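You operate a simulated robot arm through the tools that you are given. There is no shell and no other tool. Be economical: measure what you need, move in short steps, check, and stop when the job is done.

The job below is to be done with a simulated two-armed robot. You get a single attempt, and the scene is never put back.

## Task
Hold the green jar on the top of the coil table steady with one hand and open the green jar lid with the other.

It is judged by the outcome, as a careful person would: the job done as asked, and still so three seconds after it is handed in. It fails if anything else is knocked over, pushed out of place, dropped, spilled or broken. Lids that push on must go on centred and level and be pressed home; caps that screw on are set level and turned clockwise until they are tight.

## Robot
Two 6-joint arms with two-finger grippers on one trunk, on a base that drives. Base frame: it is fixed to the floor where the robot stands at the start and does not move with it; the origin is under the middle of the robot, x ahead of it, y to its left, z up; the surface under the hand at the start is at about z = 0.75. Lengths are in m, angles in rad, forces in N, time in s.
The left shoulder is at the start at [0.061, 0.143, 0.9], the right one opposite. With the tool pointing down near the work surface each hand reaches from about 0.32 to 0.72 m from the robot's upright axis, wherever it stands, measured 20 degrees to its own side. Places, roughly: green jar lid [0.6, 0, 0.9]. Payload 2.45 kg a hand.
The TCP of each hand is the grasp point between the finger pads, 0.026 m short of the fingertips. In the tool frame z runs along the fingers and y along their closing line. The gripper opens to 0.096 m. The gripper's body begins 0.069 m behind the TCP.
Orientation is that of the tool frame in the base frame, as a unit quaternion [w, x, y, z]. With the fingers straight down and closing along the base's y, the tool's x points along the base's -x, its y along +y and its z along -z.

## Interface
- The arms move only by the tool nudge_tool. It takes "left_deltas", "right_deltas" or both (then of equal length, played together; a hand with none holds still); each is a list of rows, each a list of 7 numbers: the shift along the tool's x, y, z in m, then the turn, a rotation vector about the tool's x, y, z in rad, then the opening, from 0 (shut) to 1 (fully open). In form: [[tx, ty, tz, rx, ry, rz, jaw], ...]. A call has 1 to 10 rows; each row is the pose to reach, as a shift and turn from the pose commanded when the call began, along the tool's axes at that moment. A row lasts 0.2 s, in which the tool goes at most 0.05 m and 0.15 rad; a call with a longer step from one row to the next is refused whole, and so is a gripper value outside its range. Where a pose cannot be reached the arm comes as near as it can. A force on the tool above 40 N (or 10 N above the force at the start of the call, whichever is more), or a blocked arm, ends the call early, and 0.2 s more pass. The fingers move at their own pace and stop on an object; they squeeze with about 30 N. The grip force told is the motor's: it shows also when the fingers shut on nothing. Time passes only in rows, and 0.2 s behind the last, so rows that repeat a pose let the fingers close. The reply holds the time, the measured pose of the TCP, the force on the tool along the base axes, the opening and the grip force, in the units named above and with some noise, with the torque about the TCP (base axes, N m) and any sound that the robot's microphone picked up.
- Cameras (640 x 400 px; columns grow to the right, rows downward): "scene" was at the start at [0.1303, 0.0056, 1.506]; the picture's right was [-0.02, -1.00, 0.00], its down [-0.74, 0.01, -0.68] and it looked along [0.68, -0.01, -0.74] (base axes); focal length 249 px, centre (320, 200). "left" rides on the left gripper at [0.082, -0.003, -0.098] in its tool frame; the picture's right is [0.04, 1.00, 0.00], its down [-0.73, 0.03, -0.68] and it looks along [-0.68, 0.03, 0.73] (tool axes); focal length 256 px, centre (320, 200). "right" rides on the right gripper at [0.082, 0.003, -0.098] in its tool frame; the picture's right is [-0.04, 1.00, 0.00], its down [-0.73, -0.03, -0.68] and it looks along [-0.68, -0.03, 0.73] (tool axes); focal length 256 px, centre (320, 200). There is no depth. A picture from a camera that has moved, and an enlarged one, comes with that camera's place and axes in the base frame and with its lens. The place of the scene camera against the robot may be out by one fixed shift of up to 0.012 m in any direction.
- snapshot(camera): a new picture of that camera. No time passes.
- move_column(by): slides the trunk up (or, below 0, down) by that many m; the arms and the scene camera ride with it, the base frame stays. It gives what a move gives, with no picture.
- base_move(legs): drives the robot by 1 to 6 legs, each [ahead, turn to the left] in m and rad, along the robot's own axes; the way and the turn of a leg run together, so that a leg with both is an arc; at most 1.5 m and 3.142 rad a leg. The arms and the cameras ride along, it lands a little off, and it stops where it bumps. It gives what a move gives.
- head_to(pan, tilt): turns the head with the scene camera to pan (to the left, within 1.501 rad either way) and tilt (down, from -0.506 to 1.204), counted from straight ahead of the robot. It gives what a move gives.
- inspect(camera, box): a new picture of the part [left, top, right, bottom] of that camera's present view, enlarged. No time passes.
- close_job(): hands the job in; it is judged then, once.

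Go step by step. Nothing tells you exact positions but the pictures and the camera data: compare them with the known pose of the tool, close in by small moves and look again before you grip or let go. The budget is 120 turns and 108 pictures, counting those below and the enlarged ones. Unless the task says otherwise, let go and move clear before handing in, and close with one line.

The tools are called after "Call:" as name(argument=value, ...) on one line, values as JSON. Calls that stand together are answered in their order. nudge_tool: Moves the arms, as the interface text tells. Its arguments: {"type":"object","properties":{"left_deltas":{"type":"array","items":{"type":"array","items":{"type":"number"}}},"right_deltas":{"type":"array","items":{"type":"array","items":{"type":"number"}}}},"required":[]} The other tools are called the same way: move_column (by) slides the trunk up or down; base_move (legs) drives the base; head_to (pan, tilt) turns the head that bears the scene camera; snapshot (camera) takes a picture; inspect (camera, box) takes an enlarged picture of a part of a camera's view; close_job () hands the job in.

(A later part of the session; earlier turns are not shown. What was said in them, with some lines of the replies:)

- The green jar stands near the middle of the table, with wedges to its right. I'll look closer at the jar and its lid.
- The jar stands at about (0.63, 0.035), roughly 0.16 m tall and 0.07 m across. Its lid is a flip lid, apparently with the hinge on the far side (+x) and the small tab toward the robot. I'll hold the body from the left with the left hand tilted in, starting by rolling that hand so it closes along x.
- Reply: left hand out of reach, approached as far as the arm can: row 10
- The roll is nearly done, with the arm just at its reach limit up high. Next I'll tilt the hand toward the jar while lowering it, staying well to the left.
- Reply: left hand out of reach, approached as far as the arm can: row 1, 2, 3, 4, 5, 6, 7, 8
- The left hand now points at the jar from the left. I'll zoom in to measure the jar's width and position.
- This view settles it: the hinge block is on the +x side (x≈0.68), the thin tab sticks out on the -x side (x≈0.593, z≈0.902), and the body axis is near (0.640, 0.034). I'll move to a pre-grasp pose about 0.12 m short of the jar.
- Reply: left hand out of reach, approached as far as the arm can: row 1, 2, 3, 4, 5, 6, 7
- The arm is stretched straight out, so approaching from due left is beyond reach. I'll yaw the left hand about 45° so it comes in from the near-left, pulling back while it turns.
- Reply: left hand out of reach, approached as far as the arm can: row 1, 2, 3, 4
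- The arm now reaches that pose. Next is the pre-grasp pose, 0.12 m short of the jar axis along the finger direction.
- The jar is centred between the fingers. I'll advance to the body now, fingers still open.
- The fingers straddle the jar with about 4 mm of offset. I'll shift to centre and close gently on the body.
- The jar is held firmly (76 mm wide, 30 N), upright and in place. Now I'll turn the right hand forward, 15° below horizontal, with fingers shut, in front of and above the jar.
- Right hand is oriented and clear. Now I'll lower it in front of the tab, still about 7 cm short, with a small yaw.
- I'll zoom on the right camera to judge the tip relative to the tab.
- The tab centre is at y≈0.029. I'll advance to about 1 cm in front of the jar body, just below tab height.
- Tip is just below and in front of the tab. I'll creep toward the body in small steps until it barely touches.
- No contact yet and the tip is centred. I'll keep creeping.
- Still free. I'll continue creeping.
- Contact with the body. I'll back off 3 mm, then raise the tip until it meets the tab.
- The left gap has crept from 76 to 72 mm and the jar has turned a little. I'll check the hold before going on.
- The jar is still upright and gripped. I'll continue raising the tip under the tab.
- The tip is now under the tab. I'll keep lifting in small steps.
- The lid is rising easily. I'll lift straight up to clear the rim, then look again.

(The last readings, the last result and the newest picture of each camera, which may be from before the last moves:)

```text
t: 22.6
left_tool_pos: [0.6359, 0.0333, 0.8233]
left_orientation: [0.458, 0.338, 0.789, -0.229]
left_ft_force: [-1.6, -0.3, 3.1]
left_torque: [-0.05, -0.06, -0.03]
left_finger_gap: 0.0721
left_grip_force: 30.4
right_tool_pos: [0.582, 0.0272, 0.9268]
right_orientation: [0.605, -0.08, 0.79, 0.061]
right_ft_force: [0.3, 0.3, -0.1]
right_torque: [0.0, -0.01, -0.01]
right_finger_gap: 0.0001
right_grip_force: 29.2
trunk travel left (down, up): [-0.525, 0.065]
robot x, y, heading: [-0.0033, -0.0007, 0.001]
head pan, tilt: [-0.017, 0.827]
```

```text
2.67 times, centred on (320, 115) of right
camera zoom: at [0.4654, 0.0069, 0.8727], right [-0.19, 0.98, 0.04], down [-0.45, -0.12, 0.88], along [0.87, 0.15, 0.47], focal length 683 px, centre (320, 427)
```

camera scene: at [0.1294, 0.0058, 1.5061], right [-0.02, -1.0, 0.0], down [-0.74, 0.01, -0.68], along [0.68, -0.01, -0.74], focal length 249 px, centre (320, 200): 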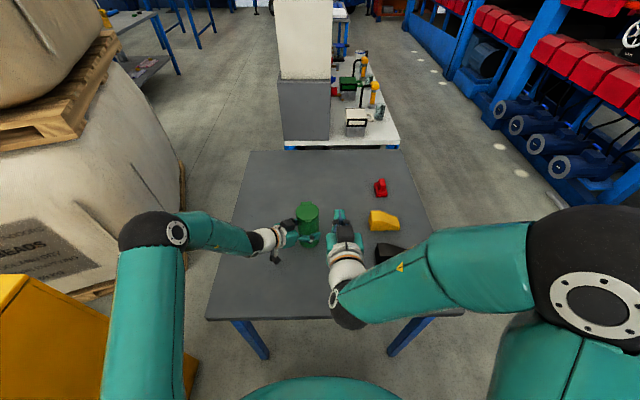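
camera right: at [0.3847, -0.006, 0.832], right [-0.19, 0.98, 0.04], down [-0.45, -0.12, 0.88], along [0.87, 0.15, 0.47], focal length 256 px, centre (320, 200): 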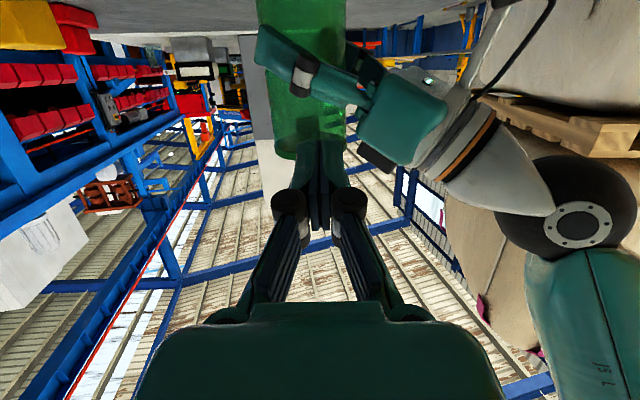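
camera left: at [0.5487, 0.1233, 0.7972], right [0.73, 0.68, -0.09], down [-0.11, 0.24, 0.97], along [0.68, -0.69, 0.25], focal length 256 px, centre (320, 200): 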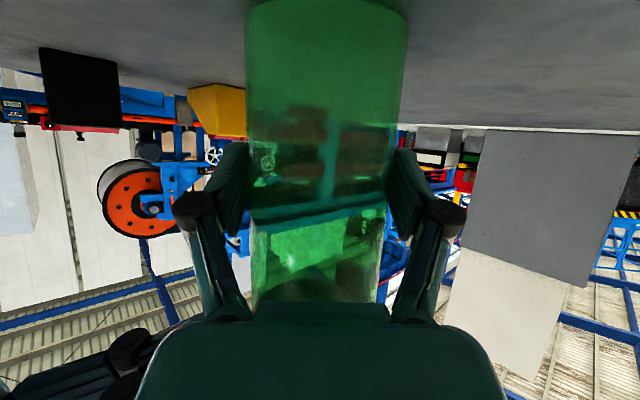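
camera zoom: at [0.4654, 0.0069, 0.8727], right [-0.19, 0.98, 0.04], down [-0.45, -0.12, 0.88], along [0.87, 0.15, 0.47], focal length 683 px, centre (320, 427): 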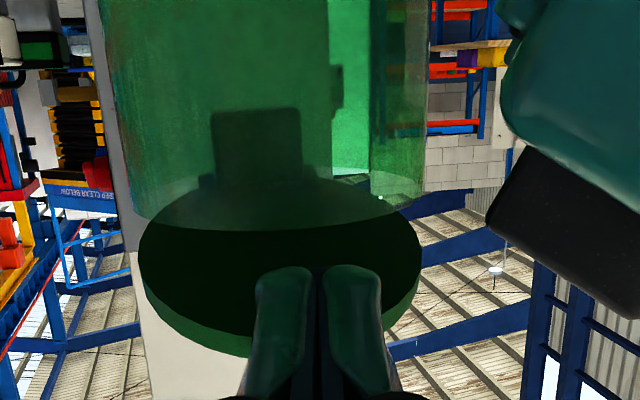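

The lid is at about 20° and moves freely. I'll follow the arc up and forward.

Call:
nudge_tool(right_deltas=[[-0.0097, -0.0008, 0.0015, 0, 0, 0, 0], [-0.0194, -0.0016, 0.003, 0, 0, 0, 0], [-0.028, -0.0025, 0.0058, 0, 0, 0, 0], [-0.0364, -0.0035, 0.0086, 0, 0, 0, 0], [-0.0428, -0.0048, 0.013, 0, 0, 0, 0], [-0.0491, -0.006, 0.0174, 0, 0, 0, 0]])

Call:
inspect(camera="scene", box=[270, 170, 350, 230])

Call:
snapshot(camera="right")

```text
t: 24.0
left_tool_pos: [0.6362, 0.0335, 0.8221]
left_orientation: [0.457, 0.338, 0.791, -0.228]
left_ft_force: [-1.0, 0.0, 2.0]
left_torque: [0.04, -0.03, -0.02]
left_finger_gap: 0.072
left_grip_force: 29.8
right_tool_pos: [0.6119, 0.0272, 0.9707]
right_orientation: [0.606, -0.079, 0.789, 0.06]
right_ft_force: [-0.2, 1.3, -0.1]
right_torque: [-0.01, -0.01, 0.03]
right_finger_gap: 0.0
right_grip_force: 28.3
trunk travel left (down, up): [-0.525, 0.065]
robot x, y, heading: [-0.0013, -0.0005, -0.001]
head pan, tilt: [-0.017, 0.827]
```

```text
6.67 times, centred on (310, 200) of scene
camera zoom: at [0.1302, 0.0056, 1.506], right [-0.02, -1.0, 0.0], down [-0.74, 0.01, -0.68], along [0.68, -0.01, -0.74], focal length 1661 px, centre (387, 200)
```

zoom: 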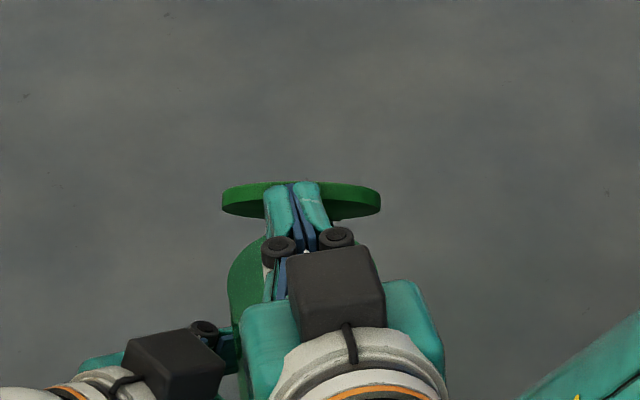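

```text
68 pictures are left
camera right: at [0.4957, 0.0075, 0.9155], right [-0.19, 0.98, 0.04], down [-0.45, -0.12, 0.88], along [0.87, 0.15, 0.47], focal length 256 px, centre (320, 200)
```

right: 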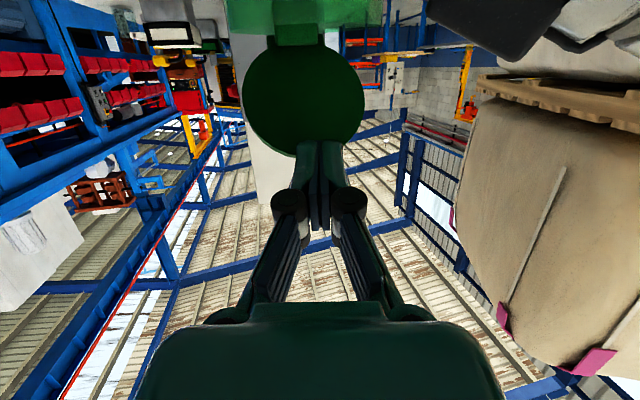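

The lid is at about 60°. Now I'll push forward to carry it past vertical, watching the force.

Call:
nudge_tool(right_deltas=[[-0.0025, -0.0025, 0.012, 0, 0, 0, 0], [-0.0045, -0.005, 0.024, 0, 0, 0, 0], [-0.0065, -0.0075, 0.036, 0, 0, 0, 0], [-0.0085, -0.01, 0.048, 0, 0, 0, 0], [-0.0085, -0.01, 0.048, 0, 0, 0, 0]])

Call:
inspect(camera="scene", box=[270, 150, 350, 230])

Call:
snapshot(camera="right")

```text
t: 25.2
left_tool_pos: [0.6367, 0.0325, 0.823]
left_orientation: [0.459, 0.338, 0.789, -0.23]
left_ft_force: [0.6, 0.0, 2.1]
left_torque: [0.04, -0.12, 0.03]
left_finger_gap: 0.072
left_grip_force: 29.8
right_tool_pos: [0.6598, 0.0258, 0.9669]
right_orientation: [0.606, -0.079, 0.789, 0.06]
right_ft_force: [0.5, -0.2, 0.5]
right_torque: [-0.03, -0.02, 0.01]
right_finger_gap: 0.0
right_grip_force: 28.3
trunk travel left (down, up): [-0.525, 0.065]
robot x, y, heading: [-0.0, 0.0014, 0.004]
head pan, tilt: [-0.017, 0.827]
```

```text
5.00 times, centred on (310, 190) of scene
camera zoom: at [0.1304, 0.0056, 1.506], right [-0.02, -1.0, 0.0], down [-0.74, 0.01, -0.68], along [0.68, -0.01, -0.74], focal length 1246 px, centre (370, 250)
```

zoom: 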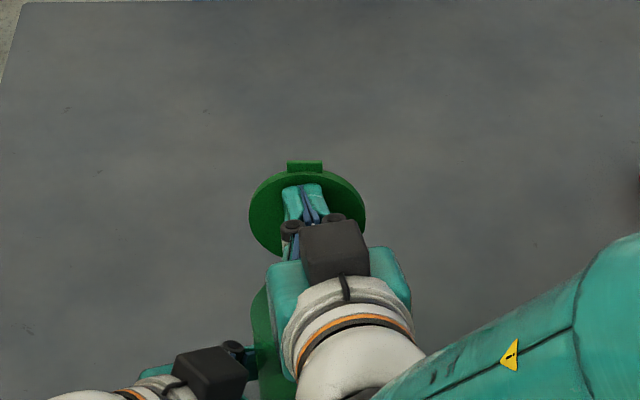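

```text
66 pictures are left
camera right: at [0.5443, 0.0066, 0.9113], right [-0.19, 0.98, 0.04], down [-0.45, -0.12, 0.88], along [0.87, 0.15, 0.47], focal length 256 px, centre (320, 200)
```

right: 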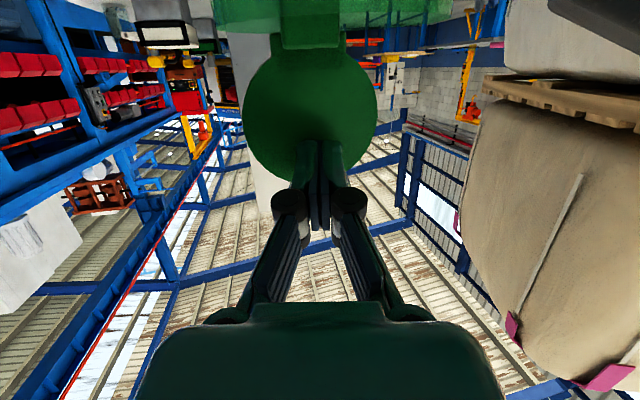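

The lid is about vertical. I'll push another 3–4 cm so it rests well past vertical.

Call:
nudge_tool(right_deltas=[[-0.002, -0.002, 0.01, 0, 0, 0, 0], [-0.003, -0.004, 0.02, 0, 0, 0, 0], [-0.004, -0.006, 0.03, 0, 0, 0, 0], [-0.004, -0.007, 0.036, 0, 0, 0, 0]])

Call:
inspect(camera="scene", box=[270, 150, 350, 230])

Call:
snapshot(camera="left")

```text
t: 26.2
left_tool_pos: [0.6371, 0.0343, 0.8228]
left_orientation: [0.459, 0.337, 0.79, -0.23]
left_ft_force: [11.5, 1.1, -0.3]
left_torque: [-0.24, 1.07, 0.27]
left_finger_gap: 0.0723
left_grip_force: 30.6
right_tool_pos: [0.6982, 0.0272, 0.9596]
right_orientation: [0.607, -0.078, 0.789, 0.059]
right_ft_force: [-9.4, -1.4, 2.6]
right_torque: [-0.01, 0.08, -0.12]
right_finger_gap: 0.0
right_grip_force: 28.3
trunk travel left (down, up): [-0.525, 0.065]
robot x, y, heading: [0.0037, 0.0019, -0.002]
head pan, tilt: [-0.017, 0.827]
```

```text
5.00 times, centred on (310, 190) of scene
camera zoom: at [0.1304, 0.0056, 1.5061], right [-0.02, -1.0, 0.0], down [-0.74, 0.01, -0.68], along [0.68, -0.01, -0.74], focal length 1246 px, centre (370, 250)
```

zoom: 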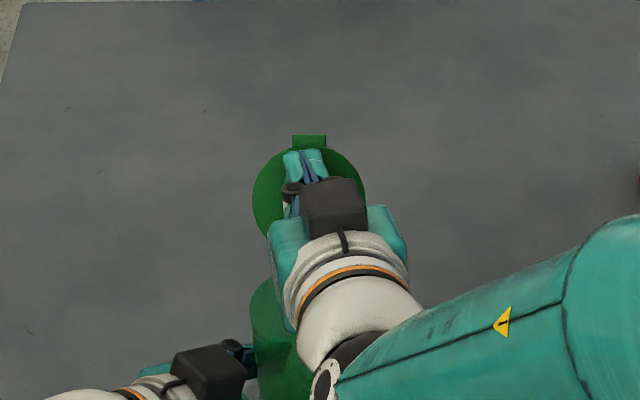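

```text
64 pictures are left
camera left: at [0.5502, 0.1239, 0.7976], right [0.73, 0.68, -0.09], down [-0.11, 0.24, 0.96], along [0.68, -0.69, 0.25], focal length 256 px, centre (320, 200)
```

left: 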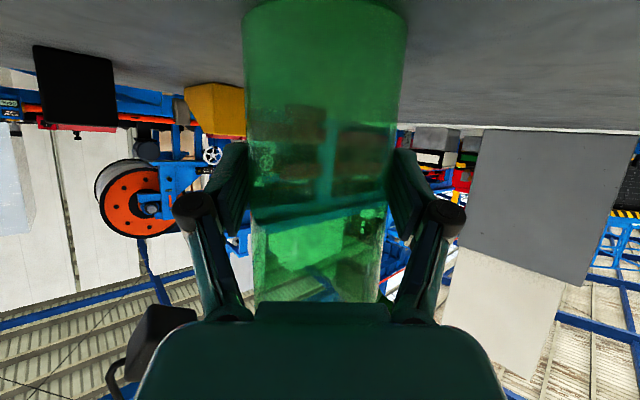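

The lid has hit its stop, past vertical. I'll draw the right hand back out and see whether it stays.

Call:
nudge_tool(right_deltas=[[0, 0, -0.02, 0, 0, 0, 0], [0, 0, -0.04, 0, 0, 0, 0], [-0.005, 0, -0.07, 0, 0, 0, 0], [-0.02, 0, -0.1, 0, 0, 0, 0], [-0.04, 0, -0.14, 0, 0, 0, 0], [-0.06, 0, -0.18, 0, 0, 0, 0], [-0.08, -0.03, -0.21, 0, 0, 0, 0], [-0.08, -0.07, -0.21, 0, 0, 0, 0], [-0.08, -0.1, -0.21, 0, 0, 0, 0]])

Call:
inspect(camera="scene", box=[240, 160, 380, 270])

```text
t: 28.2
left_tool_pos: [0.6368, 0.0329, 0.8225]
left_orientation: [0.459, 0.338, 0.789, -0.23]
left_ft_force: [-2.4, -1.0, 4.7]
left_torque: [-0.1, -0.15, -0.05]
left_finger_gap: 0.0719
left_grip_force: 30.1
right_tool_pos: [0.5356, -0.1075, 1.0957]
right_orientation: [0.605, -0.077, 0.79, 0.058]
right_ft_force: [-0.8, -0.2, 0.2]
right_torque: [0.01, 0.03, -0.03]
right_finger_gap: 0.0
right_grip_force: 28.7
trunk travel left (down, up): [-0.525, 0.065]
robot x, y, heading: [-0.0009, -0.0025, 0.004]
head pan, tilt: [-0.017, 0.827]
```

```text
3.64 times, centred on (310, 215) of scene
camera zoom: at [0.1295, 0.0054, 1.5061], right [-0.02, -1.0, 0.0], down [-0.74, 0.01, -0.68], along [0.68, -0.01, -0.74], focal length 906 px, centre (356, 146)
```

zoom: 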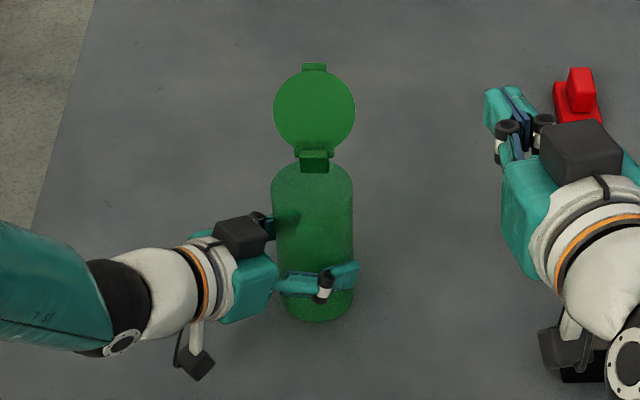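

The lid stands open on its own. Now I'll release the jar by opening the left fingers in place, then check.

Call:
nudge_tool(left_deltas=[[0, 0, 0, 0, 0, 0, 0.8], [0, 0, 0, 0, 0, 0, 0.9], [0, 0, 0, 0, 0, 0, 1], [0, 0, 0, 0, 0, 0, 1]])

Call:
inspect(camera="scene", box=[240, 160, 380, 270])

Call:
snapshot(camera="left")

```text
t: 29.2
left_tool_pos: [0.6369, 0.0327, 0.8231]
left_orientation: [0.458, 0.338, 0.79, -0.229]
left_ft_force: [0.6, -0.7, 0.2]
left_torque: [0.01, -0.02, 0.01]
left_finger_gap: 0.0958
left_grip_force: 0.0
right_tool_pos: [0.5381, -0.1077, 1.0929]
right_orientation: [0.604, -0.078, 0.791, 0.059]
right_ft_force: [0.2, 0.4, 0.2]
right_torque: [-0.02, -0.01, 0.01]
right_finger_gap: 0.0
right_grip_force: 28.1
trunk travel left (down, up): [-0.525, 0.065]
robot x, y, heading: [-0.0008, -0.0017, -0.001]
head pan, tilt: [-0.017, 0.827]
```

```text
3.64 times, centred on (310, 215) of scene
camera zoom: at [0.1305, 0.0056, 1.506], right [-0.02, -1.0, 0.0], down [-0.74, 0.01, -0.68], along [0.68, -0.01, -0.74], focal length 906 px, centre (356, 146)
```

zoom: 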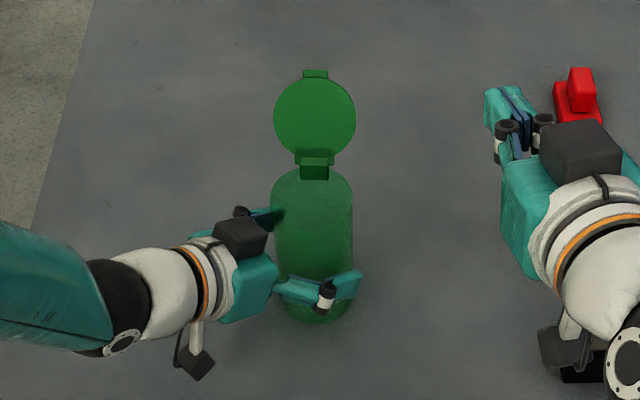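

```text
61 pictures are left
camera left: at [0.5495, 0.1234, 0.7971], right [0.73, 0.68, -0.09], down [-0.11, 0.24, 0.97], along [0.68, -0.69, 0.25], focal length 256 px, centre (320, 200)
```

left: 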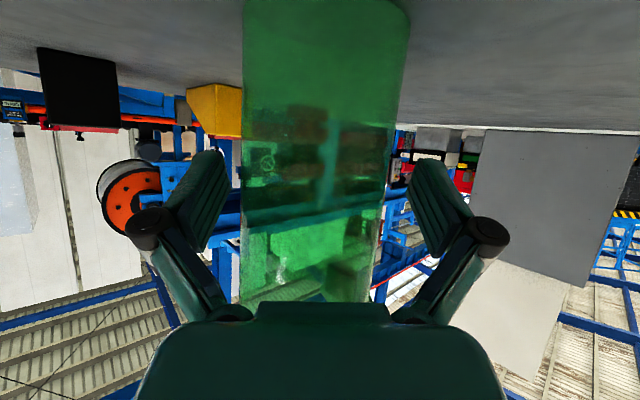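

The jar stands on its own with the lid open, clear of both fingers. I'll back the left hand straight out.

Call:
nudge_tool(left_deltas=[[0, 0, -0.015, 0, 0, 0, 1], [0, 0, -0.035, 0, 0, 0, 1], [0, 0, -0.06, 0, 0, 0, 1], [0, 0, -0.09, 0, 0, 0, 1], [0, 0, -0.12, 0, 0, 0, 1], [0, 0, -0.15, 0, 0, 0, 1], [0, 0, -0.18, 0, 0, 0, 1], [0, 0, -0.18, 0, 0, 0, 1]])

Call:
snapshot(camera="scene")

Call:
snapshot(camera="left")

```text
t: 31.0
left_tool_pos: [0.5337, 0.1567, 0.9084]
left_orientation: [0.458, 0.338, 0.79, -0.23]
left_ft_force: [-0.1, -1.3, 0.4]
left_torque: [-0.02, -0.01, -0.01]
left_finger_gap: 0.0961
left_grip_force: 0.0
right_tool_pos: [0.5372, -0.108, 1.0953]
right_orientation: [0.604, -0.078, 0.791, 0.058]
right_ft_force: [0.2, 0.0, -0.1]
right_torque: [-0.04, 0.03, -0.01]
right_finger_gap: 0.0
right_grip_force: 28.4
trunk travel left (down, up): [-0.525, 0.065]
robot x, y, heading: [-0.0017, -0.0022, -0.003]
head pan, tilt: [-0.017, 0.827]
```

```text
60 pictures are left
camera scene: at [0.1309, 0.0055, 1.5059], right [-0.02, -1.0, 0.0], down [-0.74, 0.01, -0.68], along [0.68, -0.01, -0.74], focal length 249 px, centre (320, 200)
```

scene: 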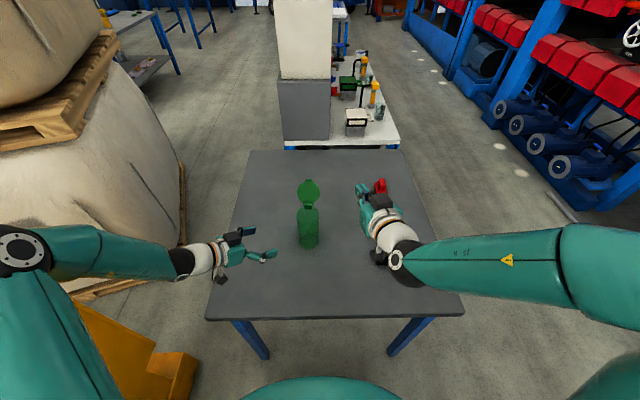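

```text
59 pictures are left
camera left: at [0.4461, 0.2453, 0.8834], right [0.73, 0.68, -0.09], down [-0.11, 0.24, 0.97], along [0.68, -0.69, 0.25], focal length 256 px, centre (320, 200)
```

left: 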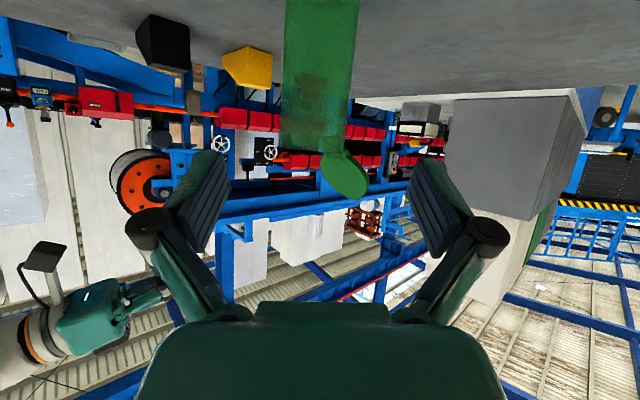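

The lid is open past vertical, the jar stands upright in its place, both hands are clear and nothing else was touched, so I'm handing in.

Call:
close_job()

```text
The job is handed in.
```

The green jar was held steady with the left hand while the right hand flipped its lid open; the lid stays open on its own, past vertical, and the jar stands upright.
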